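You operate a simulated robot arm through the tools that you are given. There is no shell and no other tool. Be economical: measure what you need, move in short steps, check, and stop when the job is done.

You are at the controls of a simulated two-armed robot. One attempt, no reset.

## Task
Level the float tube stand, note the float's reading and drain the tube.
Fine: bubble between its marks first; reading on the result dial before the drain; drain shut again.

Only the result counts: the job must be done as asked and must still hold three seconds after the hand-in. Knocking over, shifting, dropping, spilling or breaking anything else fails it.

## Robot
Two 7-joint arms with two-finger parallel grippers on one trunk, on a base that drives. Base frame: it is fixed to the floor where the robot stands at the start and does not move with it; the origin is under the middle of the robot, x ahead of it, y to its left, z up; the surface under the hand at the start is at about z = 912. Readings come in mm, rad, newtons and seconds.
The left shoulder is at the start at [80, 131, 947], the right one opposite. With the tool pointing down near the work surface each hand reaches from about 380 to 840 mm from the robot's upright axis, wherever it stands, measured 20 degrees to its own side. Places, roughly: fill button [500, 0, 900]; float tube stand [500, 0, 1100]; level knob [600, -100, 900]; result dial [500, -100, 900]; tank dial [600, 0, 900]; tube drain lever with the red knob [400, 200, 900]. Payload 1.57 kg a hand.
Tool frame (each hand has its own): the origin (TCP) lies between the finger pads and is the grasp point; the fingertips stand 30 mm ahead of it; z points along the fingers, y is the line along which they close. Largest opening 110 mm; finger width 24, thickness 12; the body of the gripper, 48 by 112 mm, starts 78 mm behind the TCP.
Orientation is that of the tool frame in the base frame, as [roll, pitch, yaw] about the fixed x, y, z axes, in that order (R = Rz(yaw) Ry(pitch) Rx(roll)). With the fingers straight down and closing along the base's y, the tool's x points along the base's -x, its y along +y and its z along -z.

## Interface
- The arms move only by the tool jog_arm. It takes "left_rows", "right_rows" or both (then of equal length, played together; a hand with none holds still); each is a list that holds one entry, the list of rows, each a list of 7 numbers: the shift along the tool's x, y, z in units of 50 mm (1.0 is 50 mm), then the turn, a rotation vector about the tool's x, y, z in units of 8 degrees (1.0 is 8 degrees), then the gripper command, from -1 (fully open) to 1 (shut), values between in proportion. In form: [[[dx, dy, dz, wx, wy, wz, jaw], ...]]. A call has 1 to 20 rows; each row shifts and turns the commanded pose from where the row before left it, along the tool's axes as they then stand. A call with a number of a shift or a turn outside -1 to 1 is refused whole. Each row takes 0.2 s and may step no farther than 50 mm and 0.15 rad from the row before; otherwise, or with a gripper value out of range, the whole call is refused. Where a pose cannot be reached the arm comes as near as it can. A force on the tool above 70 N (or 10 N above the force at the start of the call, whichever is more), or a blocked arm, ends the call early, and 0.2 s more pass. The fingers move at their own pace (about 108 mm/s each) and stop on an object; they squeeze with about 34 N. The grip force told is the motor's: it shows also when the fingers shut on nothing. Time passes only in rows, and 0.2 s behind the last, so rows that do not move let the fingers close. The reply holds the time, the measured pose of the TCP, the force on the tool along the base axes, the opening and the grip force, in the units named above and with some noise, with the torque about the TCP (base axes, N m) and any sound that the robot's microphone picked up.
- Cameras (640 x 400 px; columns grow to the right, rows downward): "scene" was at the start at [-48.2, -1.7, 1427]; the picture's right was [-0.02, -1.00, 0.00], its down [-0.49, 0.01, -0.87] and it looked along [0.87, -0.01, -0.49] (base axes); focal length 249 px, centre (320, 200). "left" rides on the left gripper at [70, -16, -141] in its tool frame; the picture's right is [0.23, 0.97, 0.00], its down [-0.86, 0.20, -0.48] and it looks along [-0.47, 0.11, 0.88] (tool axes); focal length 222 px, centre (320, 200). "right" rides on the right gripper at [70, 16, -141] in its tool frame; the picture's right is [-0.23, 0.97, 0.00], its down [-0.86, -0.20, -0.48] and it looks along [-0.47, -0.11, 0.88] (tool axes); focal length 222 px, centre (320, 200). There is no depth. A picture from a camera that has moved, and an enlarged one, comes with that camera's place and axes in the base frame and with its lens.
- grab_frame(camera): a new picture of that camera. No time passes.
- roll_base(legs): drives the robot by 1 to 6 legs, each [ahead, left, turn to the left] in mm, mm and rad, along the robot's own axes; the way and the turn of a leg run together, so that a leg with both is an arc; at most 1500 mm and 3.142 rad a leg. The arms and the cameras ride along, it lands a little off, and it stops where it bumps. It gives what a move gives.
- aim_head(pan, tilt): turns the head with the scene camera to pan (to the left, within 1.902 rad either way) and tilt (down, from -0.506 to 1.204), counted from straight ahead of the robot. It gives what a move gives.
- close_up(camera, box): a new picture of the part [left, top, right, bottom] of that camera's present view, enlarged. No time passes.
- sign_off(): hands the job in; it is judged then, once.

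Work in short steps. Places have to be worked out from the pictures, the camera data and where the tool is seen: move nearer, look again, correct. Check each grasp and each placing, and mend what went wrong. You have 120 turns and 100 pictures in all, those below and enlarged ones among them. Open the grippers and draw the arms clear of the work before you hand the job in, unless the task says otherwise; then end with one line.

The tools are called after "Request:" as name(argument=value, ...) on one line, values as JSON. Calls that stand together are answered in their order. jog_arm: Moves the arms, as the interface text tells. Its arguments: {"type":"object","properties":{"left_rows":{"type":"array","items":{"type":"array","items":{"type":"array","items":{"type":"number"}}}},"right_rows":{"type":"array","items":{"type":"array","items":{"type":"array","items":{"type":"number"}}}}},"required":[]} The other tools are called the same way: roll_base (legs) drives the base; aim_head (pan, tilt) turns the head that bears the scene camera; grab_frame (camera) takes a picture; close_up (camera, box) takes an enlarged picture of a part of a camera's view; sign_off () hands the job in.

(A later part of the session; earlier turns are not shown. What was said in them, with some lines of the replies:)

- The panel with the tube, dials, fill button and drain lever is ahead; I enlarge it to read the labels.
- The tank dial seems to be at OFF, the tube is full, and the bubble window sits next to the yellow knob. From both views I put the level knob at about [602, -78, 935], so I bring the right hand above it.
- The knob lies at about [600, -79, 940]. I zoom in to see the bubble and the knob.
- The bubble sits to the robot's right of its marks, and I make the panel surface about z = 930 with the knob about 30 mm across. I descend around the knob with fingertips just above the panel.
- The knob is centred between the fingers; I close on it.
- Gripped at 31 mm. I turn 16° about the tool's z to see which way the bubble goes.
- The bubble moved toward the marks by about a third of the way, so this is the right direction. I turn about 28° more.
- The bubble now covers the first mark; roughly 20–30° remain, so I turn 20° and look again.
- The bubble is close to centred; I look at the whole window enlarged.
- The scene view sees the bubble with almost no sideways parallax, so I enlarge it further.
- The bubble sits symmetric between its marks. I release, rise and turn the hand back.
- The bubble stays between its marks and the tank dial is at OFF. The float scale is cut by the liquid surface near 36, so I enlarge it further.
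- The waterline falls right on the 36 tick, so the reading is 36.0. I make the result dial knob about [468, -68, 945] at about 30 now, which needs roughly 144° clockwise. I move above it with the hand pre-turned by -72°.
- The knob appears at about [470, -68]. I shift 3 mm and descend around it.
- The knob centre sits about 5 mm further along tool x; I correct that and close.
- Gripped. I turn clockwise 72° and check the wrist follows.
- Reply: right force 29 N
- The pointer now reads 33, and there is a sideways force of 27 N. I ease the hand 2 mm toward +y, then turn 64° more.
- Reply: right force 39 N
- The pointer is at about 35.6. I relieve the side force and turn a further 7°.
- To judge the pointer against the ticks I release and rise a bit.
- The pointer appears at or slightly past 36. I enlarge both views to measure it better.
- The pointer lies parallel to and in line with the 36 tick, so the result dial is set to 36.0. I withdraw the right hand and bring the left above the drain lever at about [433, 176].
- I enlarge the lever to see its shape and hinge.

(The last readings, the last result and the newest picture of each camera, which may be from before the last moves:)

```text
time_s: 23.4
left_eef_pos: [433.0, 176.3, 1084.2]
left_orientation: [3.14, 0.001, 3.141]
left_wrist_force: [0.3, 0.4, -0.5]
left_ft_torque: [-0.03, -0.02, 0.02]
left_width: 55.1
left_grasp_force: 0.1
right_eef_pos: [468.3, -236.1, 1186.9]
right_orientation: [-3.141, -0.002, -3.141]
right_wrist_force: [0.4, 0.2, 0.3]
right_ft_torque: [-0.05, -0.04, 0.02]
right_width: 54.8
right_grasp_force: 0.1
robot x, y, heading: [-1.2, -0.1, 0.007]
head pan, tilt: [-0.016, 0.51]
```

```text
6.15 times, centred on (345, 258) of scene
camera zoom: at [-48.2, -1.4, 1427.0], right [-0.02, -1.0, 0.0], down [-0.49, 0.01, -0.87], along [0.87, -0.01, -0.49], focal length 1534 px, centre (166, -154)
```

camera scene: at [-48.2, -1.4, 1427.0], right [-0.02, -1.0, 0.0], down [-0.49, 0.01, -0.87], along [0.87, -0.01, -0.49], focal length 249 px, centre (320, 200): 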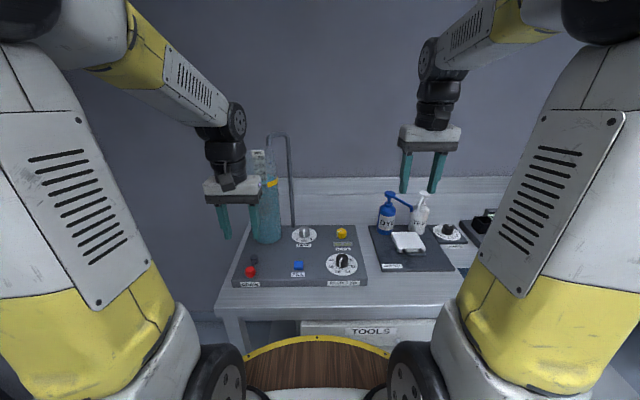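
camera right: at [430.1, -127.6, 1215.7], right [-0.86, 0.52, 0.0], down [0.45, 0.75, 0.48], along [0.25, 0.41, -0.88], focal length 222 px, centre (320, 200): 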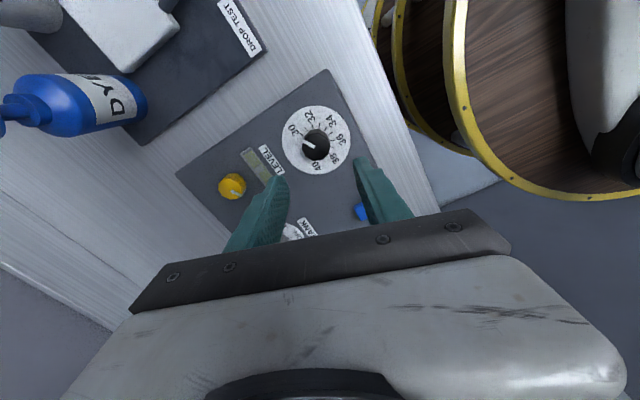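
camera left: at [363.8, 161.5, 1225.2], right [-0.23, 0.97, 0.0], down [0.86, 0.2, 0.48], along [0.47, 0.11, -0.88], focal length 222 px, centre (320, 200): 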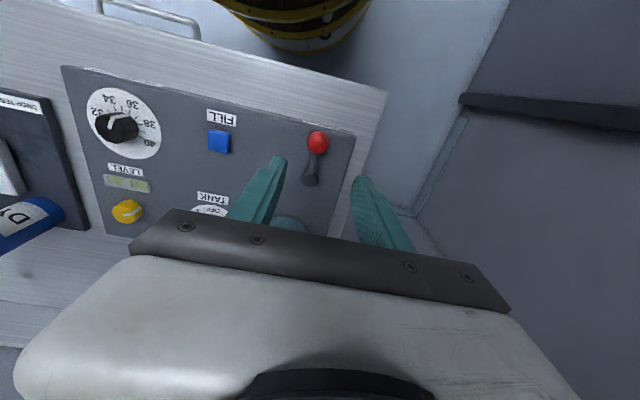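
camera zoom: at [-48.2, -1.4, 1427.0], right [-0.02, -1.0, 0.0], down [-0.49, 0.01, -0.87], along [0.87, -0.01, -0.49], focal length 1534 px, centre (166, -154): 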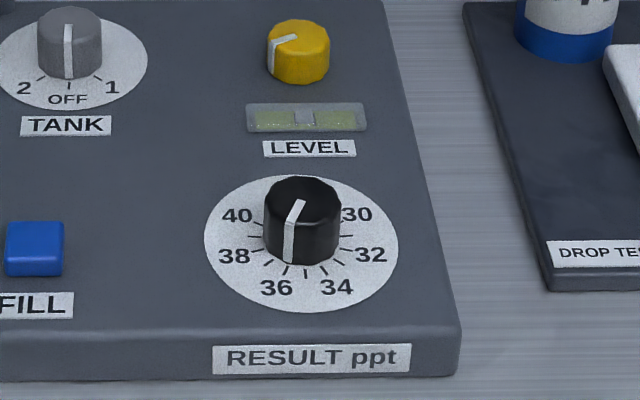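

The lever pivots about a vertical hub at about [483, 176], with the red knob at about [434, 176]. I descend around the knob and close on it.

Request:
jog_arm(left_rows=[[[-0.03, 0, 0.8, 0, 0, 0, 0], [0, 0, 0.8, 0, 0, 0, 0], [0, 0, 0.6, 0, 0, 0, 0], [0, 0, 0.12, 0, 0, 0, 0], [0, 0, 0, 0, 0, 0, 0]]])

Request:
close_up(camera="left", box=[200, 60, 440, 240])

```text
time_s: 24.6
left_eef_pos: [433.7, 177.2, 970.1]
left_orientation: [-3.14, 0.001, -3.141]
left_wrist_force: [-0.6, -0.4, -0.8]
left_ft_torque: [-0.01, 0.01, 0.04]
left_width: 55.1
left_grasp_force: 0.0
right_eef_pos: [469.5, -236.8, 1185.7]
right_orientation: [3.141, 0.001, 3.141]
right_wrist_force: [-0.7, -0.4, 0.5]
right_ft_torque: [0.03, 0.04, 0.01]
right_width: 55.2
right_grasp_force: 0.2
robot x, y, heading: [-0.2, -0.4, 0.003]
head pan, tilt: [-0.016, 0.51]
```

```text
2.22 times, centred on (320, 150) of left
camera zoom: at [364.7, 161.8, 1109.2], right [-0.23, 0.97, 0.0], down [0.86, 0.2, 0.48], along [0.47, 0.11, -0.88], focal length 494 px, centre (320, 311)
```

zoom: 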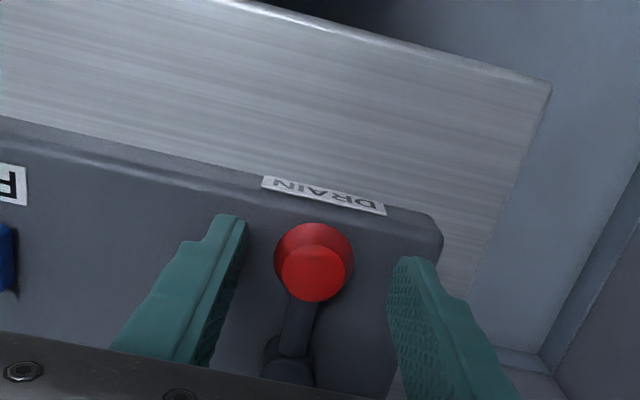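

The knob is centred; I close on it.

Request:
jog_arm(left_rows=[[[0, -0.02, 0, 0, 0, 0, 0.6], [0, 0, 0, 0, 0, 0, 0.6], [0, 0, 0, 0, 0, 0, 0.6]]])

Request:
close_up(camera="left", box=[200, 60, 440, 240])

```text
time_s: 25.4
left_eef_pos: [433.8, 174.2, 968.8]
left_orientation: [-3.141, -0.001, 3.141]
left_wrist_force: [-1.9, -11.8, -2.3]
left_ft_torque: [-0.33, -0.01, -0.16]
left_width: 29.0
left_grasp_force: 38.9
right_eef_pos: [469.0, -237.0, 1184.6]
right_orientation: [3.141, 0.0, 3.141]
right_wrist_force: [-0.4, -0.1, -0.7]
right_ft_torque: [0.02, 0.0, -0.01]
right_width: 54.9
right_grasp_force: 0.0
robot x, y, heading: [-2.6, -1.4, -0.0]
head pan, tilt: [-0.016, 0.51]
```

```text
2.22 times, centred on (320, 150) of left
camera zoom: at [364.7, 159.8, 1109.4], right [-0.23, 0.97, 0.0], down [0.86, 0.2, 0.48], along [0.47, 0.11, -0.88], focal length 494 px, centre (320, 311)
```

zoom: 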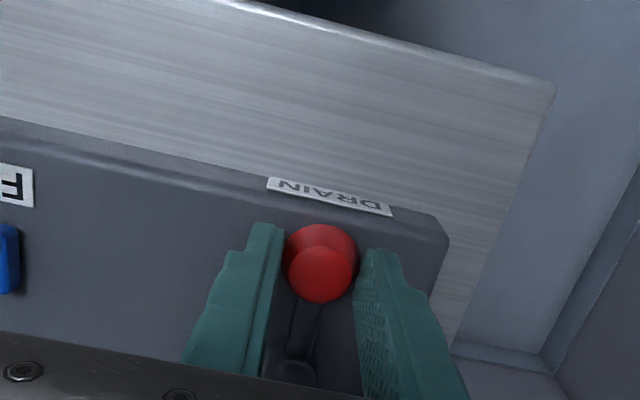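

Gripped; the slight push toward +y is resisted, so I try swinging the lever toward -y by 16° in an arc about the hub.

Request:
jog_arm(left_rows=[[[-0.01, -0.136, 0, 0, 0, -1, 0.6], [-0.01, -0.136, 0, 0, 0, -1, 0.6], [0, 0, 0, 0, 0, 0, 0.6]]])

Request:
close_up(camera="left", box=[200, 60, 440, 240])

```text
time_s: 26.2
left_eef_pos: [435.7, 162.6, 969.0]
left_orientation: [3.141, 0.0, -2.861]
left_wrist_force: [-5.9, -4.2, 7.1]
left_ft_torque: [-0.12, 0.33, -0.11]
left_width: 28.8
left_grasp_force: 39.0
right_eef_pos: [469.4, -235.4, 1186.0]
right_orientation: [3.141, -0.001, -3.141]
right_wrist_force: [-0.3, 0.1, 0.7]
right_ft_torque: [0.0, -0.02, -0.04]
right_width: 54.9
right_grasp_force: 0.1
robot x, y, heading: [0.7, -1.3, 0.002]
head pan, tilt: [-0.016, 0.51]
```

```text
2.22 times, centred on (320, 150) of left
camera zoom: at [373.4, 128.6, 1109.3], right [-0.49, 0.87, 0.0], down [0.77, 0.43, 0.48], along [0.42, 0.23, -0.88], focal length 494 px, centre (320, 311)
```

zoom: 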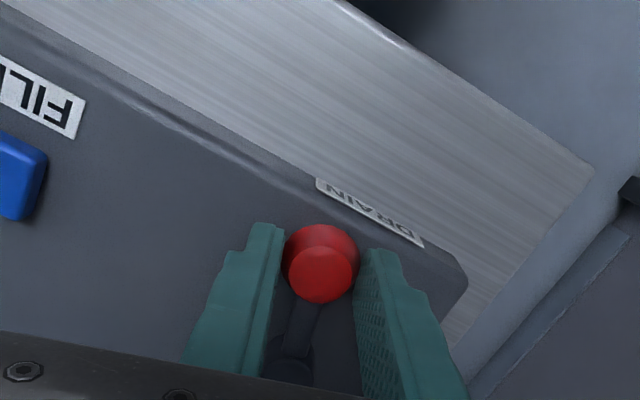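

The lever follows. I continue another 40° and check forces, the sound and the level.

Request:
jog_arm(left_rows=[[[-0.01, -0.136, 0, 0, 0, -1, 0.6], [-0.01, -0.136, 0, 0, 0, -1, 0.6], [-0.01, -0.136, 0, 0, 0, -1, 0.6], [-0.01, -0.136, 0, 0, 0, -1, 0.6], [-0.01, -0.136, 0, 0, 0, -1, 0.6], [0, 0, 0, 0, 0, 0, 0.6]]])

Request:
grab_frame(camera="scene")

Request:
close_up(camera="left", box=[200, 60, 440, 240])

```text
time_s: 27.6
left_eef_pos: [454.7, 133.8, 969.4]
left_orientation: [3.139, -0.002, -2.162]
left_wrist_force: [-13.4, -12.9, -12.5]
left_ft_torque: [-0.41, 0.49, 0.19]
left_width: 28.6
left_grasp_force: 39.1
right_eef_pos: [468.9, -237.0, 1185.0]
right_orientation: [3.141, 0.0, -3.14]
right_wrist_force: [-0.9, 0.0, -0.6]
right_ft_torque: [0.03, -0.02, 0.01]
right_width: 55.0
right_grasp_force: 0.0
robot x, y, heading: [1.4, 0.8, 0.002]
head pan, tilt: [-0.016, 0.51]
```

```text
56 pictures are left
camera scene: at [-48.5, -2.2, 1427.0], right [-0.02, -1.0, 0.0], down [-0.49, 0.01, -0.87], along [0.87, -0.01, -0.49], focal length 249 px, centre (320, 200)
```

scene: 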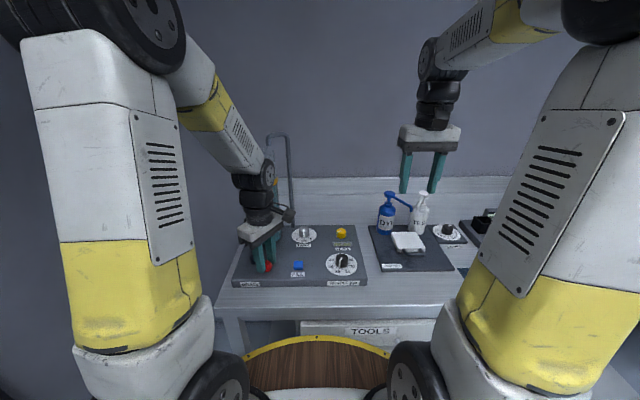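

```text
2.22 times, centred on (320, 150) of left
camera zoom: at [430.4, 68.4, 1109.4], right [-0.94, 0.35, 0.0], down [0.31, 0.82, 0.48], along [0.17, 0.45, -0.88], focal length 494 px, centre (320, 311)
```

zoom: 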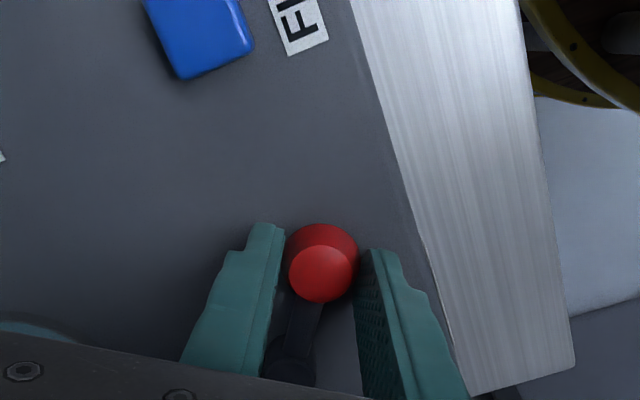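

The lever is at about 56° with small forces; I swing it 24° more.

Request:
jog_arm(left_rows=[[[0.01, -0.136, 0, 0, 0, -1, 0.6], [0, -0.136, 0, 0, 0, -1, 0.6], [-0.01, -0.136, 0, 0, 0, -1, 0.6], [0, 0, 0, 0, 0, 0, 0.6]]])

Request:
grab_frame(camera="right")

Request:
close_up(camera="left", box=[200, 60, 440, 240])

```text
time_s: 28.6
left_eef_pos: [474.2, 125.1, 968.5]
left_orientation: [3.141, 0.0, -1.744]
left_wrist_force: [-6.8, -7.2, -12.8]
left_ft_torque: [-0.01, 0.17, 0.27]
left_width: 28.6
left_grasp_force: 39.0
right_eef_pos: [469.2, -235.9, 1186.1]
right_orientation: [-3.14, 0.0, 3.141]
right_wrist_force: [-0.8, 0.5, -0.4]
right_ft_torque: [0.0, -0.01, -0.03]
right_width: 55.0
right_grasp_force: 0.0
robot x, y, heading: [-0.7, 2.5, -0.003]
head pan, tilt: [-0.016, 0.51]
```

```text
54 pictures are left
camera right: at [398.9, -218.2, 1325.0], right [0.23, 0.97, 0.0], down [0.86, -0.2, 0.48], along [0.47, -0.11, -0.88], focal length 222 px, centre (320, 200)
```

right: 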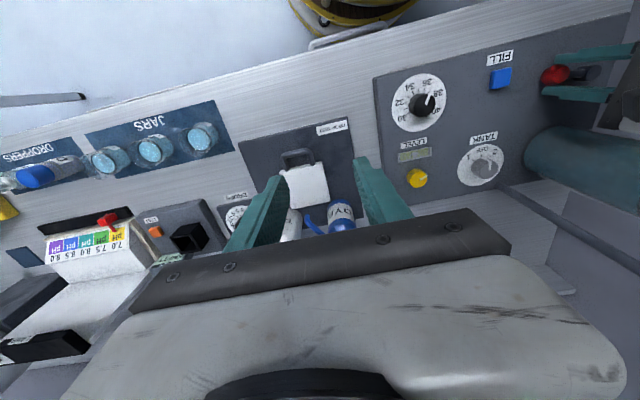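

```text
2.22 times, centred on (320, 150) of left
camera zoom: at [479.2, 55.7, 1109.5], right [-1.0, -0.06, 0.0], down [-0.05, 0.88, 0.48], along [-0.03, 0.48, -0.88], focal length 494 px, centre (320, 311)
```

zoom: 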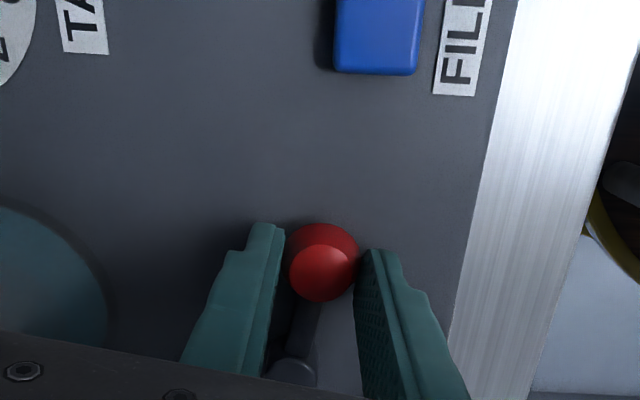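

The lever is at about 80°. I hold it there while time passes, and bring the right-hand camera toward the tube to watch the liquid.

Request:
jog_arm(left_rows=[[[0, 0, 0, 0, 0, 0, 0.6], [0, 0, 0, 0, 0, 0, 0.6], [0, 0, 0, 0, 0, 0, 0.6], [0, 0, 0, 0, 0, 0, 0.6]]], right_rows=[[[0, 0.6, 0, 0, 0, 0, 0], [0, 0.6, 0, 0, 0, 0, 0], [0, 0.6, 0, 0, 0, 0, 0], [0, 0.6, 0, 0, 0, 0, 0]]])

Request:
grab_frame(camera="right")

Request:
grab_frame(camera="scene")

```text
time_s: 29.6
left_eef_pos: [474.3, 126.5, 969.9]
left_orientation: [3.142, 0.0, -1.745]
left_wrist_force: [-3.5, -3.3, -11.7]
left_ft_torque: [-0.29, 0.12, 0.08]
left_width: 28.8
left_grasp_force: 39.2
right_eef_pos: [471.2, -117.9, 1184.5]
right_orientation: [-3.141, 0.0, 3.141]
right_wrist_force: [-0.9, 0.3, -0.4]
right_ft_torque: [0.0, 0.02, 0.0]
right_width: 55.0
right_grasp_force: 0.0
robot x, y, heading: [0.9, -0.6, -0.0]
head pan, tilt: [-0.016, 0.51]
```

```text
52 pictures are left
camera right: at [400.5, -99.9, 1323.9], right [0.23, 0.97, 0.0], down [0.86, -0.2, 0.48], along [0.47, -0.11, -0.88], focal length 222 px, centre (320, 200)
```

right: 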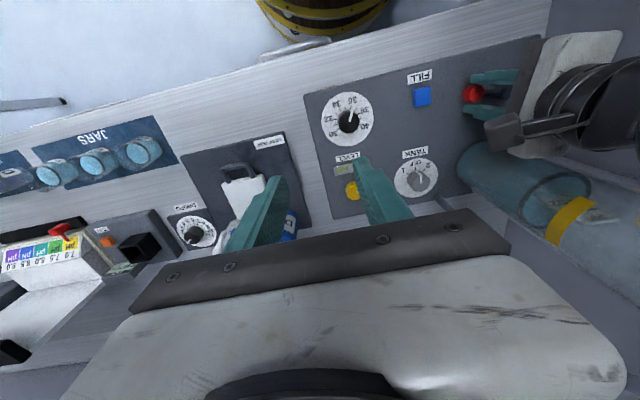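

```text
51 pictures are left
camera scene: at [-48.0, -1.9, 1427.0], right [-0.02, -1.0, 0.0], down [-0.49, 0.01, -0.87], along [0.87, -0.01, -0.49], focal length 249 px, centre (320, 200)
```

scene: 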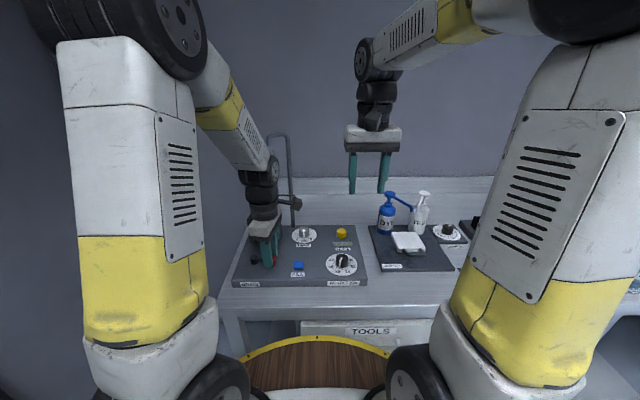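

The liquid surface has dropped below the yellow band, so it is draining. I wait 3 s more.

Request:
jog_arm(left_rows=[[[0, 0, 0, 0, 0, 0, 0.6], [0, 0, 0, 0, 0, 0, 0.6], [0, 0, 0, 0, 0, 0, 0.6], [0, 0, 0, 0, 0, 0, 0.6], [0, 0, 0, 0, 0, 0, 0.6], [0, 0, 0, 0, 0, 0, 0.6], [0, 0, 0, 0, 0, 0, 0.6], [0, 0, 0, 0, 0, 0, 0.6], [0, 0, 0, 0, 0, 0, 0.6], [0, 0, 0, 0, 0, 0, 0.6], [0, 0, 0, 0, 0, 0, 0.6], [0, 0, 0, 0, 0, 0, 0.6], [0, 0, 0, 0, 0, 0, 0.6], [0, 0, 0, 0, 0, 0, 0.6], [0, 0, 0, 0, 0, 0, 0.6]]])

Request:
close_up(camera="right", box=[300, 40, 640, 280])

```text
time_s: 32.8
left_eef_pos: [473.4, 125.7, 969.0]
left_orientation: [-3.141, 0.0, -1.746]
left_wrist_force: [2.5, 0.5, 2.4]
left_ft_torque: [0.05, -0.08, -0.11]
left_width: 28.5
left_grasp_force: 38.5
right_eef_pos: [469.9, -119.2, 1183.8]
right_orientation: [-3.14, -0.001, -3.141]
right_wrist_force: [0.4, -0.9, -0.7]
right_ft_torque: [-0.03, 0.04, -0.01]
right_width: 54.7
right_grasp_force: 0.2
robot x, y, heading: [-2.1, -1.8, -0.0]
head pan, tilt: [-0.016, 0.51]
```

```text
1.67 times, centred on (470, 160) of right
camera zoom: at [400.4, -100.1, 1323.9], right [0.23, 0.97, 0.0], down [0.86, -0.2, 0.48], along [0.47, -0.11, -0.88], focal length 370 px, centre (70, 267)
```

zoom: 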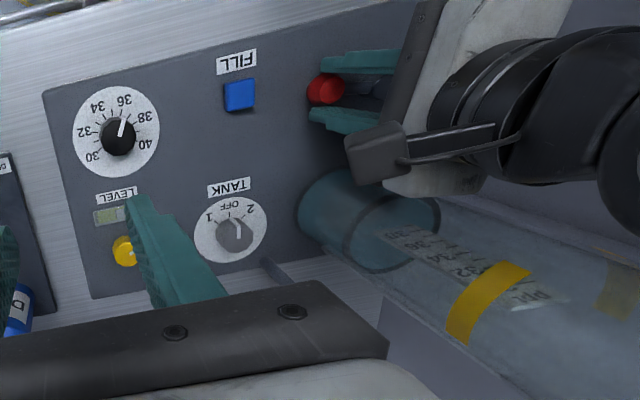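

The level keeps falling with the float sinking along. I wait 4 s more.

Request:
jog_arm(left_rows=[[[0, 0, 0, 0, 0, 0, 0.6], [0, 0, 0, 0, 0, 0, 0.6], [0, 0, 0, 0, 0, 0, 0.6], [0, 0, 0, 0, 0, 0, 0.6], [0, 0, 0, 0, 0, 0, 0.6], [0, 0, 0, 0, 0, 0, 0.6], [0, 0, 0, 0, 0, 0, 0.6], [0, 0, 0, 0, 0, 0, 0.6], [0, 0, 0, 0, 0, 0, 0.6], [0, 0, 0, 0, 0, 0, 0.6], [0, 0, 0, 0, 0, 0, 0.6], [0, 0, 0, 0, 0, 0, 0.6], [0, 0, 0, 0, 0, 0, 0.6], [0, 0, 0, 0, 0, 0, 0.6], [0, 0, 0, 0, 0, 0, 0.6], [0, 0, 0, 0, 0, 0, 0.6], [0, 0, 0, 0, 0, 0, 0.6], [0, 0, 0, 0, 0, 0, 0.6], [0, 0, 0, 0, 0, 0, 0.6], [0, 0, 0, 0, 0, 0, 0.6]]])

Request:
close_up(camera="right", box=[300, 40, 640, 280])

```text
time_s: 37.0
left_eef_pos: [474.5, 126.7, 969.1]
left_orientation: [3.141, -0.001, -1.744]
left_wrist_force: [-0.1, 1.2, 4.1]
left_ft_torque: [0.06, -0.01, -0.02]
left_width: 28.8
left_grasp_force: 38.9
right_eef_pos: [470.8, -117.6, 1182.0]
right_orientation: [3.141, 0.002, -3.141]
right_wrist_force: [0.7, -0.5, 0.2]
right_ft_torque: [-0.01, 0.0, -0.03]
right_width: 55.0
right_grasp_force: 0.1
robot x, y, heading: [-1.9, -0.1, -0.002]
head pan, tilt: [-0.016, 0.51]
```

```text
1.67 times, centred on (470, 160) of right
camera zoom: at [400.3, -100.0, 1323.9], right [0.23, 0.97, 0.0], down [0.86, -0.2, 0.48], along [0.47, -0.11, -0.88], focal length 370 px, centre (70, 267)
```

zoom: 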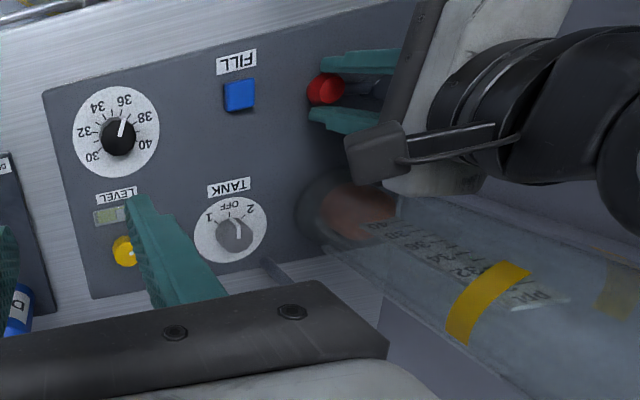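

The tube looks empty and the float rests on the bottom. I wait 2 s more and look again.

Request:
jog_arm(left_rows=[[[0, 0, 0, 0, 0, 0, 0.6], [0, 0, 0, 0, 0, 0, 0.6], [0, 0, 0, 0, 0, 0, 0.6], [0, 0, 0, 0, 0, 0, 0.6], [0, 0, 0, 0, 0, 0, 0.6], [0, 0, 0, 0, 0, 0, 0.6], [0, 0, 0, 0, 0, 0, 0.6], [0, 0, 0, 0, 0, 0, 0.6], [0, 0, 0, 0, 0, 0, 0.6], [0, 0, 0, 0, 0, 0, 0.6]]])

Request:
close_up(camera="right", box=[440, 110, 600, 230])

```text
time_s: 39.2
left_eef_pos: [474.1, 125.5, 968.6]
left_orientation: [-3.142, -0.001, -1.744]
left_wrist_force: [-0.1, 2.1, 1.5]
left_ft_torque: [0.03, -0.01, 0.04]
left_width: 28.9
left_grasp_force: 39.3
right_eef_pos: [470.4, -117.2, 1183.6]
right_orientation: [-3.141, 0.001, -3.141]
right_wrist_force: [-0.2, -0.3, -0.3]
right_ft_torque: [-0.01, -0.02, -0.01]
right_width: 55.0
right_grasp_force: 0.0
robot x, y, heading: [3.0, 2.7, -0.0]
head pan, tilt: [-0.016, 0.51]
```

```text
3.33 times, centred on (520, 170) of right
camera zoom: at [400.3, -100.0, 1323.9], right [0.23, 0.97, 0.0], down [0.86, -0.2, 0.48], along [0.47, -0.11, -0.88], focal length 740 px, centre (-347, 300)
```

zoom: 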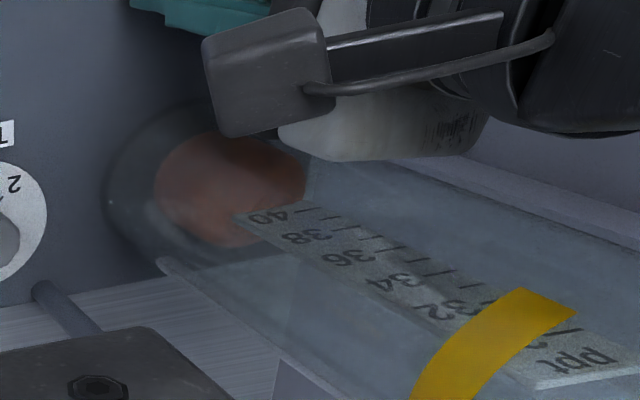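

The tube is empty, with the float's brown bulb standing on its floor. I swing the lever back along the same arc.

Request:
jog_arm(left_rows=[[[-0.01, 0.136, 0, 0, 0, 1, 0.6], [-0.01, 0.136, 0, 0, 0, 1, 0.6], [-0.01, 0.136, 0, 0, 0, 1, 0.6], [-0.01, 0.136, 0, 0, 0, 1, 0.6], [-0.01, 0.136, 0, 0, 0, 1, 0.6], [-0.01, 0.136, 0, 0, 0, 1, 0.6], [-0.01, 0.136, 0, 0, 0, 1, 0.6], [-0.01, 0.136, 0, 0, 0, 1, 0.6], [-0.01, 0.136, 0, 0, 0, 1, 0.6], [-0.01, 0.136, 0, 0, 0, 1, 0.6], [0, 0, 0, 0, 0, 0, 0.6]]])

Request:
close_up(camera="left", box=[200, 60, 440, 240])

```text
time_s: 41.6
left_eef_pos: [434.8, 174.3, 968.5]
left_orientation: [3.141, 0.0, 3.141]
left_wrist_force: [2.5, 2.2, -6.1]
left_ft_torque: [0.04, 0.0, 0.21]
left_width: 29.0
left_grasp_force: 38.7
right_eef_pos: [470.1, -118.0, 1184.5]
right_orientation: [-3.141, 0.002, -3.142]
right_wrist_force: [1.1, -0.2, 0.5]
right_ft_torque: [-0.01, -0.01, 0.01]
right_width: 54.9
right_grasp_force: 0.0
robot x, y, heading: [1.3, -0.2, -0.0]
head pan, tilt: [-0.016, 0.51]
```

```text
2.22 times, centred on (320, 150) of left
camera zoom: at [364.7, 159.6, 1109.6], right [-0.23, 0.97, 0.0], down [0.86, 0.2, 0.48], along [0.47, 0.11, -0.88], focal length 494 px, centre (320, 311)
```

zoom: 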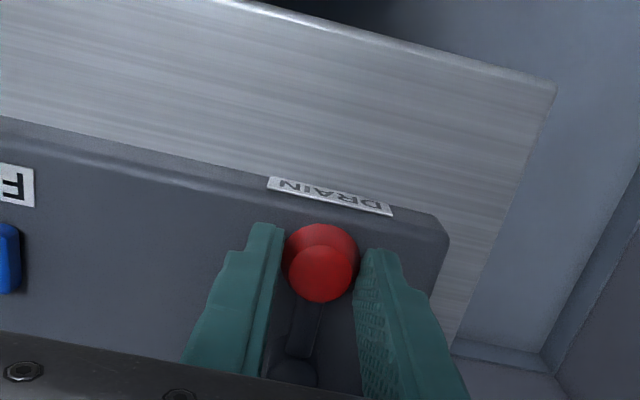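

The lever is back where it began; I nudge it 3 mm further to its stop, then release, rise and clear both arms.

Request:
jog_arm(left_rows=[[[0, 0.06, 0, 0, 0, 0, 0.6], [0, 0, 0, 0, 0, 0, 0.6]]])

```text
time_s: 42.2
left_eef_pos: [435.0, 175.0, 967.7]
left_orientation: [3.141, -0.001, 3.139]
left_wrist_force: [0.2, -21.3, -8.4]
left_ft_torque: [-0.5, -0.13, -0.29]
left_width: 28.9
left_grasp_force: 38.5
right_eef_pos: [469.5, -119.4, 1184.1]
right_orientation: [-3.141, 0.0, 3.141]
right_wrist_force: [-0.2, 0.1, 0.0]
right_ft_torque: [0.02, 0.04, 0.02]
right_width: 55.0
right_grasp_force: 0.1
robot x, y, heading: [7.1, -2.3, 0.0]
head pan, tilt: [-0.016, 0.51]
```

It met its stop (21 N against the push). I release and withdraw.

Request:
jog_arm(left_rows=[[[0, 0, 0, 0, 0, 0, -0.1], [0, 0, 0, 0, 0, 0, -0.1], [0, 0, -0.6, 0, 0, 0, -0.1], [0, 0, -0.9, 0, 0, 0, -0.1], [0, 0, -0.9, 0, 0, 0, -0.5], [0, 0, -0.9, 0, 0, 0, -1], [0, 0.6, -0.7, 0, 0, 0, -1], [0, 0.8, -0.7, 0, 0, 0, -1], [0, 0.8, 0, 0, 0, 0, -1]]], right_rows=[[[0, 0, 0, 0, 0, 0, 0], [0, 0, 0, 0, 0, 0, 0], [0, 0, 0, 0, 0, 0, 0], [0, -0.6, 0, 0, 0, 0, 0], [0, -0.6, 0, 0, 0, 0, 0], [0, -0.6, 0, 0, 0, 0, 0], [0, -0.6, 0, 0, 0, 0, -0.5], [0, 0, 0, 0, 0, 0, -1], [0, 0, 0, 0, 0, 0, -1]]])

Request:
close_up(camera="scene", box=[220, 130, 380, 290])

Request:
close_up(camera="scene", box=[325, 235, 365, 285])

Request:
close_up(camera="scene", box=[230, 225, 290, 285])

```text
refused: row 8 steps farther than a row can; nothing moved
```

```text
2.50 times, centred on (300, 210) of scene
camera zoom: at [-48.0, -2.7, 1427.0], right [-0.02, -1.0, 0.0], down [-0.49, 0.01, -0.87], along [0.87, -0.01, -0.49], focal length 623 px, centre (370, 175)
```

zoom: 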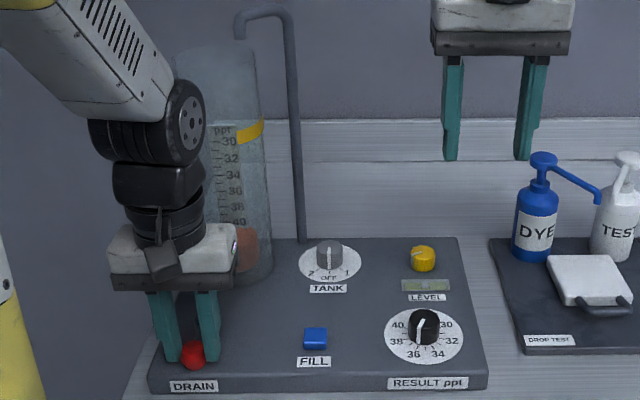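

```text
8.00 times, centred on (345, 260) of scene
camera zoom: at [-48.0, -2.7, 1427.0], right [-0.02, -1.0, 0.0], down [-0.49, 0.01, -0.87], along [0.87, -0.01, -0.49], focal length 1994 px, centre (120, -280)
```

zoom: 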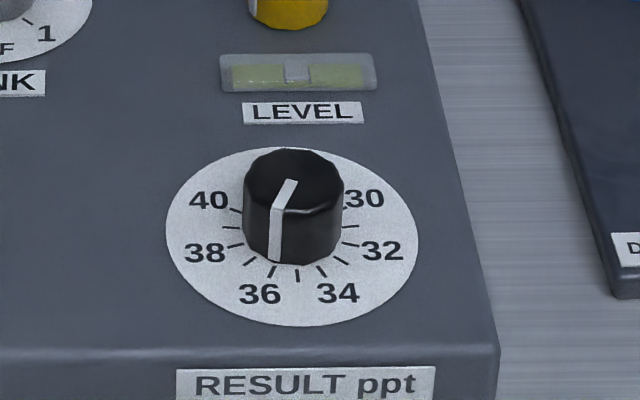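

```text
6.67 times, centred on (260, 255) of scene
camera zoom: at [-48.0, -2.7, 1427.0], right [-0.02, -1.0, 0.0], down [-0.49, 0.01, -0.87], along [0.87, -0.01, -0.49], focal length 1662 px, centre (720, -167)
```

zoom: 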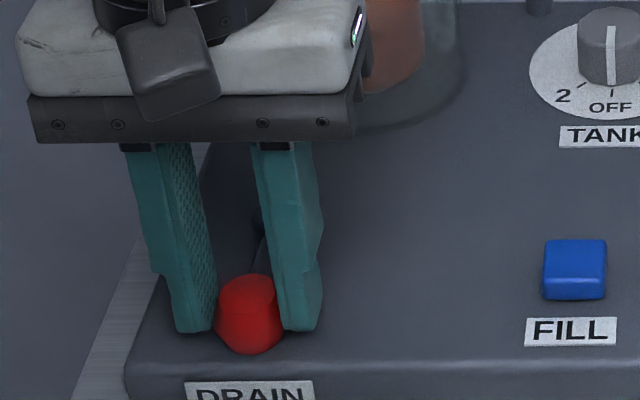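

One row was too long, so nothing moved. I repeat the release and withdrawal with smaller steps.

Request:
jog_arm(left_rows=[[[0, 0, 0, 0, 0, 0, -0.1], [0, 0, 0, 0, 0, 0, -0.1], [0, 0, -0.6, 0, 0, 0, -0.1], [0, 0, -0.9, 0, 0, 0, -0.1], [0, 0, -0.9, 0, 0, 0, -0.5], [0, 0, -0.9, 0, 0, 0, -1], [0, 0.5, -0.7, 0, 0, 0, -1], [0, 0.5, -0.7, 0, 0, 0, -1], [0, 0.8, 0, 0, 0, 0, -1]]], right_rows=[[[0, 0, 0, 0, 0, 0, 0], [0, 0, 0, 0, 0, 0, 0], [0, 0, 0, 0, 0, 0, 0], [0, -0.6, 0, 0, 0, 0, 0], [0, -0.6, 0, 0, 0, 0, 0], [0, -0.6, 0, 0, 0, 0, 0], [0, -0.6, 0, 0, 0, 0, -0.5], [0, 0, 0, 0, 0, 0, -1], [0, 0, 0, 0, 0, 0, -1]]])

Request:
close_up(camera="scene", box=[220, 130, 380, 290])

Request:
close_up(camera="scene", box=[332, 236, 362, 254])

Request:
close_up(camera="scene", box=[230, 225, 290, 285])

```text
time_s: 44.2
left_eef_pos: [432.1, 269.1, 1202.7]
left_orientation: [3.141, 0.0, -3.141]
left_wrist_force: [-0.4, 0.4, 0.0]
left_ft_torque: [0.0, -0.01, 0.02]
left_width: 110.0
left_grasp_force: 0.1
right_eef_pos: [468.3, -237.0, 1183.6]
right_orientation: [3.141, -0.001, 3.141]
right_wrist_force: [-0.5, 0.2, 0.9]
right_ft_torque: [0.03, 0.02, -0.01]
right_width: 110.1
right_grasp_force: 0.0
robot x, y, heading: [1.5, 0.7, 0.002]
head pan, tilt: [-0.016, 0.51]
```

```text
2.50 times, centred on (300, 210) of scene
camera zoom: at [-48.3, -2.0, 1427.0], right [-0.02, -1.0, 0.0], down [-0.49, 0.01, -0.87], along [0.87, -0.01, -0.49], focal length 623 px, centre (370, 175)
```

zoom: 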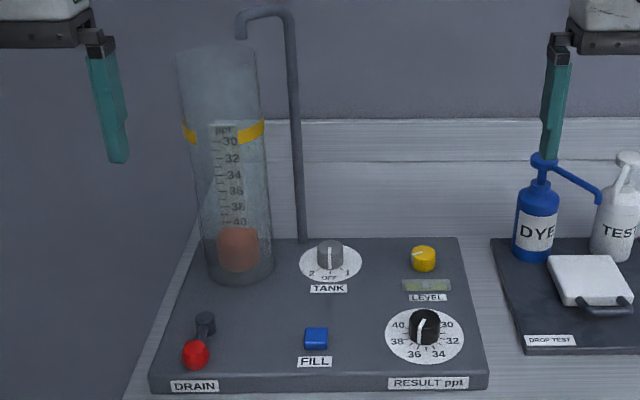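

```text
16.00 times, centred on (347, 245) of scene
camera zoom: at [-48.3, -2.0, 1427.0], right [-0.02, -1.0, 0.0], down [-0.49, 0.01, -0.87], along [0.87, -0.01, -0.49], focal length 3988 px, centre (-112, -520)
```

zoom: 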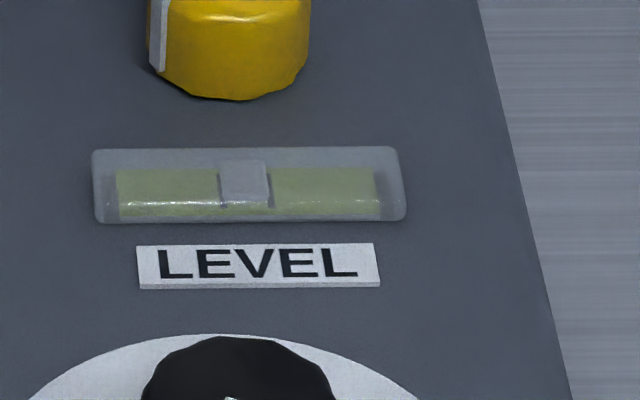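

```text
6.67 times, centred on (260, 255) of scene
camera zoom: at [-48.3, -2.0, 1427.0], right [-0.02, -1.0, 0.0], down [-0.49, 0.01, -0.87], along [0.87, -0.01, -0.49], focal length 1662 px, centre (720, -167)
```

zoom: 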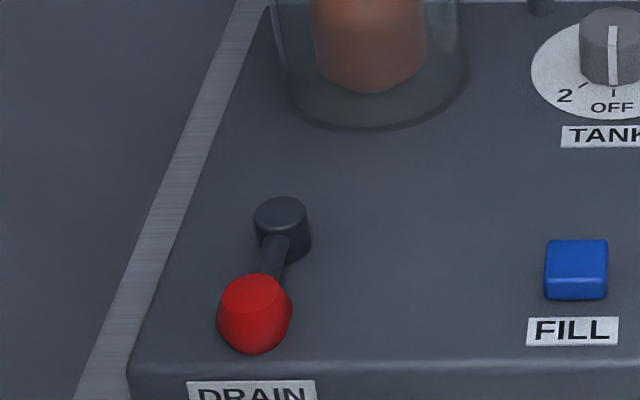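

The tube is empty, the lever is closed and the dial reads 36. The bubble looks a hair left, so I check it from directly above with the right-hand camera.

Request:
jog_arm(right_rows=[[[-0.8, 0.4, 0, 0, 0, 0, -1], [-0.4, 0.8, 0, 0, 0, 0, -1], [0, 0.9, 0, 0, 0, 0, -1], [0, 0.76, 0, 0, 0, 0, -1], [0, 0, 0, 0, 0, 0, -1]]])

Request:
close_up(camera="right", box=[300, 100, 350, 150])

```text
time_s: 45.4
left_eef_pos: [432.9, 269.4, 1201.3]
left_orientation: [3.141, 0.0, 3.141]
left_wrist_force: [0.0, -0.7, -0.3]
left_ft_torque: [0.03, -0.01, -0.04]
left_width: 110.0
left_grasp_force: 0.0
right_eef_pos: [530.7, -93.7, 1184.7]
right_orientation: [3.141, 0.0, -3.141]
right_wrist_force: [0.1, -0.1, 0.8]
right_ft_torque: [0.03, 0.0, -0.01]
right_width: 109.9
right_grasp_force: 0.1
robot x, y, heading: [1.0, -1.8, 0.004]
head pan, tilt: [-0.016, 0.51]
```

```text
8.00 times, centred on (325, 125) of right
camera zoom: at [460.5, -75.4, 1324.6], right [0.23, 0.97, 0.0], down [0.86, -0.2, 0.48], along [0.47, -0.11, -0.88], focal length 1777 px, centre (280, 800)
```

zoom: 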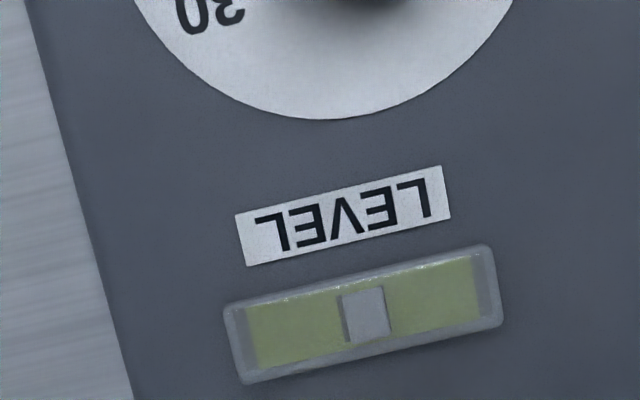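

Request:
close_up(camera="right", box=[315, 128, 365, 150])

```text
12.80 times, centred on (340, 139) of right
camera zoom: at [460.5, -75.4, 1324.6], right [0.23, 0.97, 0.0], down [0.86, -0.2, 0.48], along [0.47, -0.11, -0.88], focal length 2843 px, centre (64, 981)
```

zoom: 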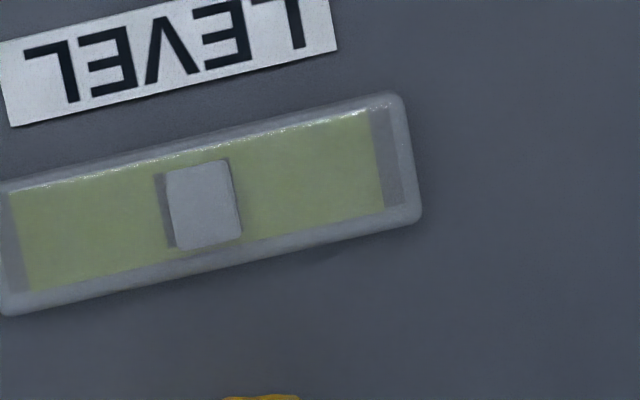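

Seen from straight above, the bubble is centred between its marks within about 0.4 mm, so I leave it. I draw the right hand back clear.

Request:
jog_arm(right_rows=[[[0, -0.9, 0, 0, 0, 0, -1], [0, -0.9, 0, 0, 0, 0, -1], [0.6, -0.7, 0, 0, 0, 0, -1], [0.8, -0.4, 0, 0, 0, 0, -1], [0, 0, 0, 0, 0, 0, -1]]])

Request:
grab_frame(camera="scene")

```text
time_s: 46.6
left_eef_pos: [434.5, 268.8, 1204.1]
left_orientation: [-3.14, -0.001, 3.14]
left_wrist_force: [0.5, 0.4, 0.0]
left_ft_torque: [0.01, 0.01, 0.02]
left_width: 109.9
left_grasp_force: 0.1
right_eef_pos: [457.3, -239.4, 1184.4]
right_orientation: [3.141, -0.001, 3.141]
right_wrist_force: [-0.1, 0.1, -0.1]
right_ft_torque: [0.02, 0.0, -0.02]
right_width: 110.2
right_grasp_force: 0.0
robot x, y, heading: [3.0, 4.1, 0.006]
head pan, tilt: [-0.016, 0.51]
```

```text
38 pictures are left
camera scene: at [-48.3, -1.7, 1427.0], right [-0.02, -1.0, 0.0], down [-0.49, 0.01, -0.87], along [0.87, -0.01, -0.49], focal length 249 px, centre (320, 200)
```

scene: 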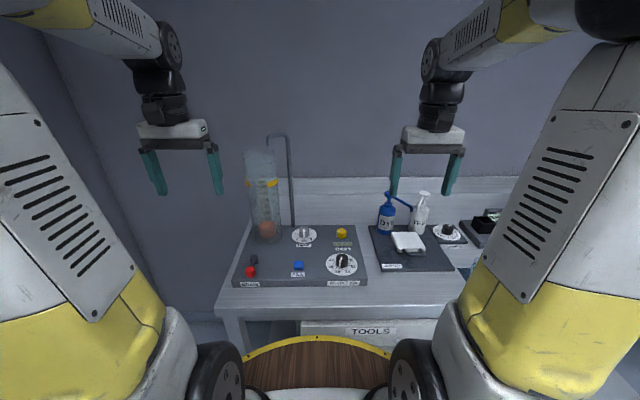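

Everything is in place and both arms are clear with grippers open; I hand the job in.

Request:
sign_off()

```text
The job is handed in.
```

The job is handed in: I levelled the stand with the bubble between its marks, read 36.0 ppt on the float and set the result dial to it, then drained the tube and shut the drain.
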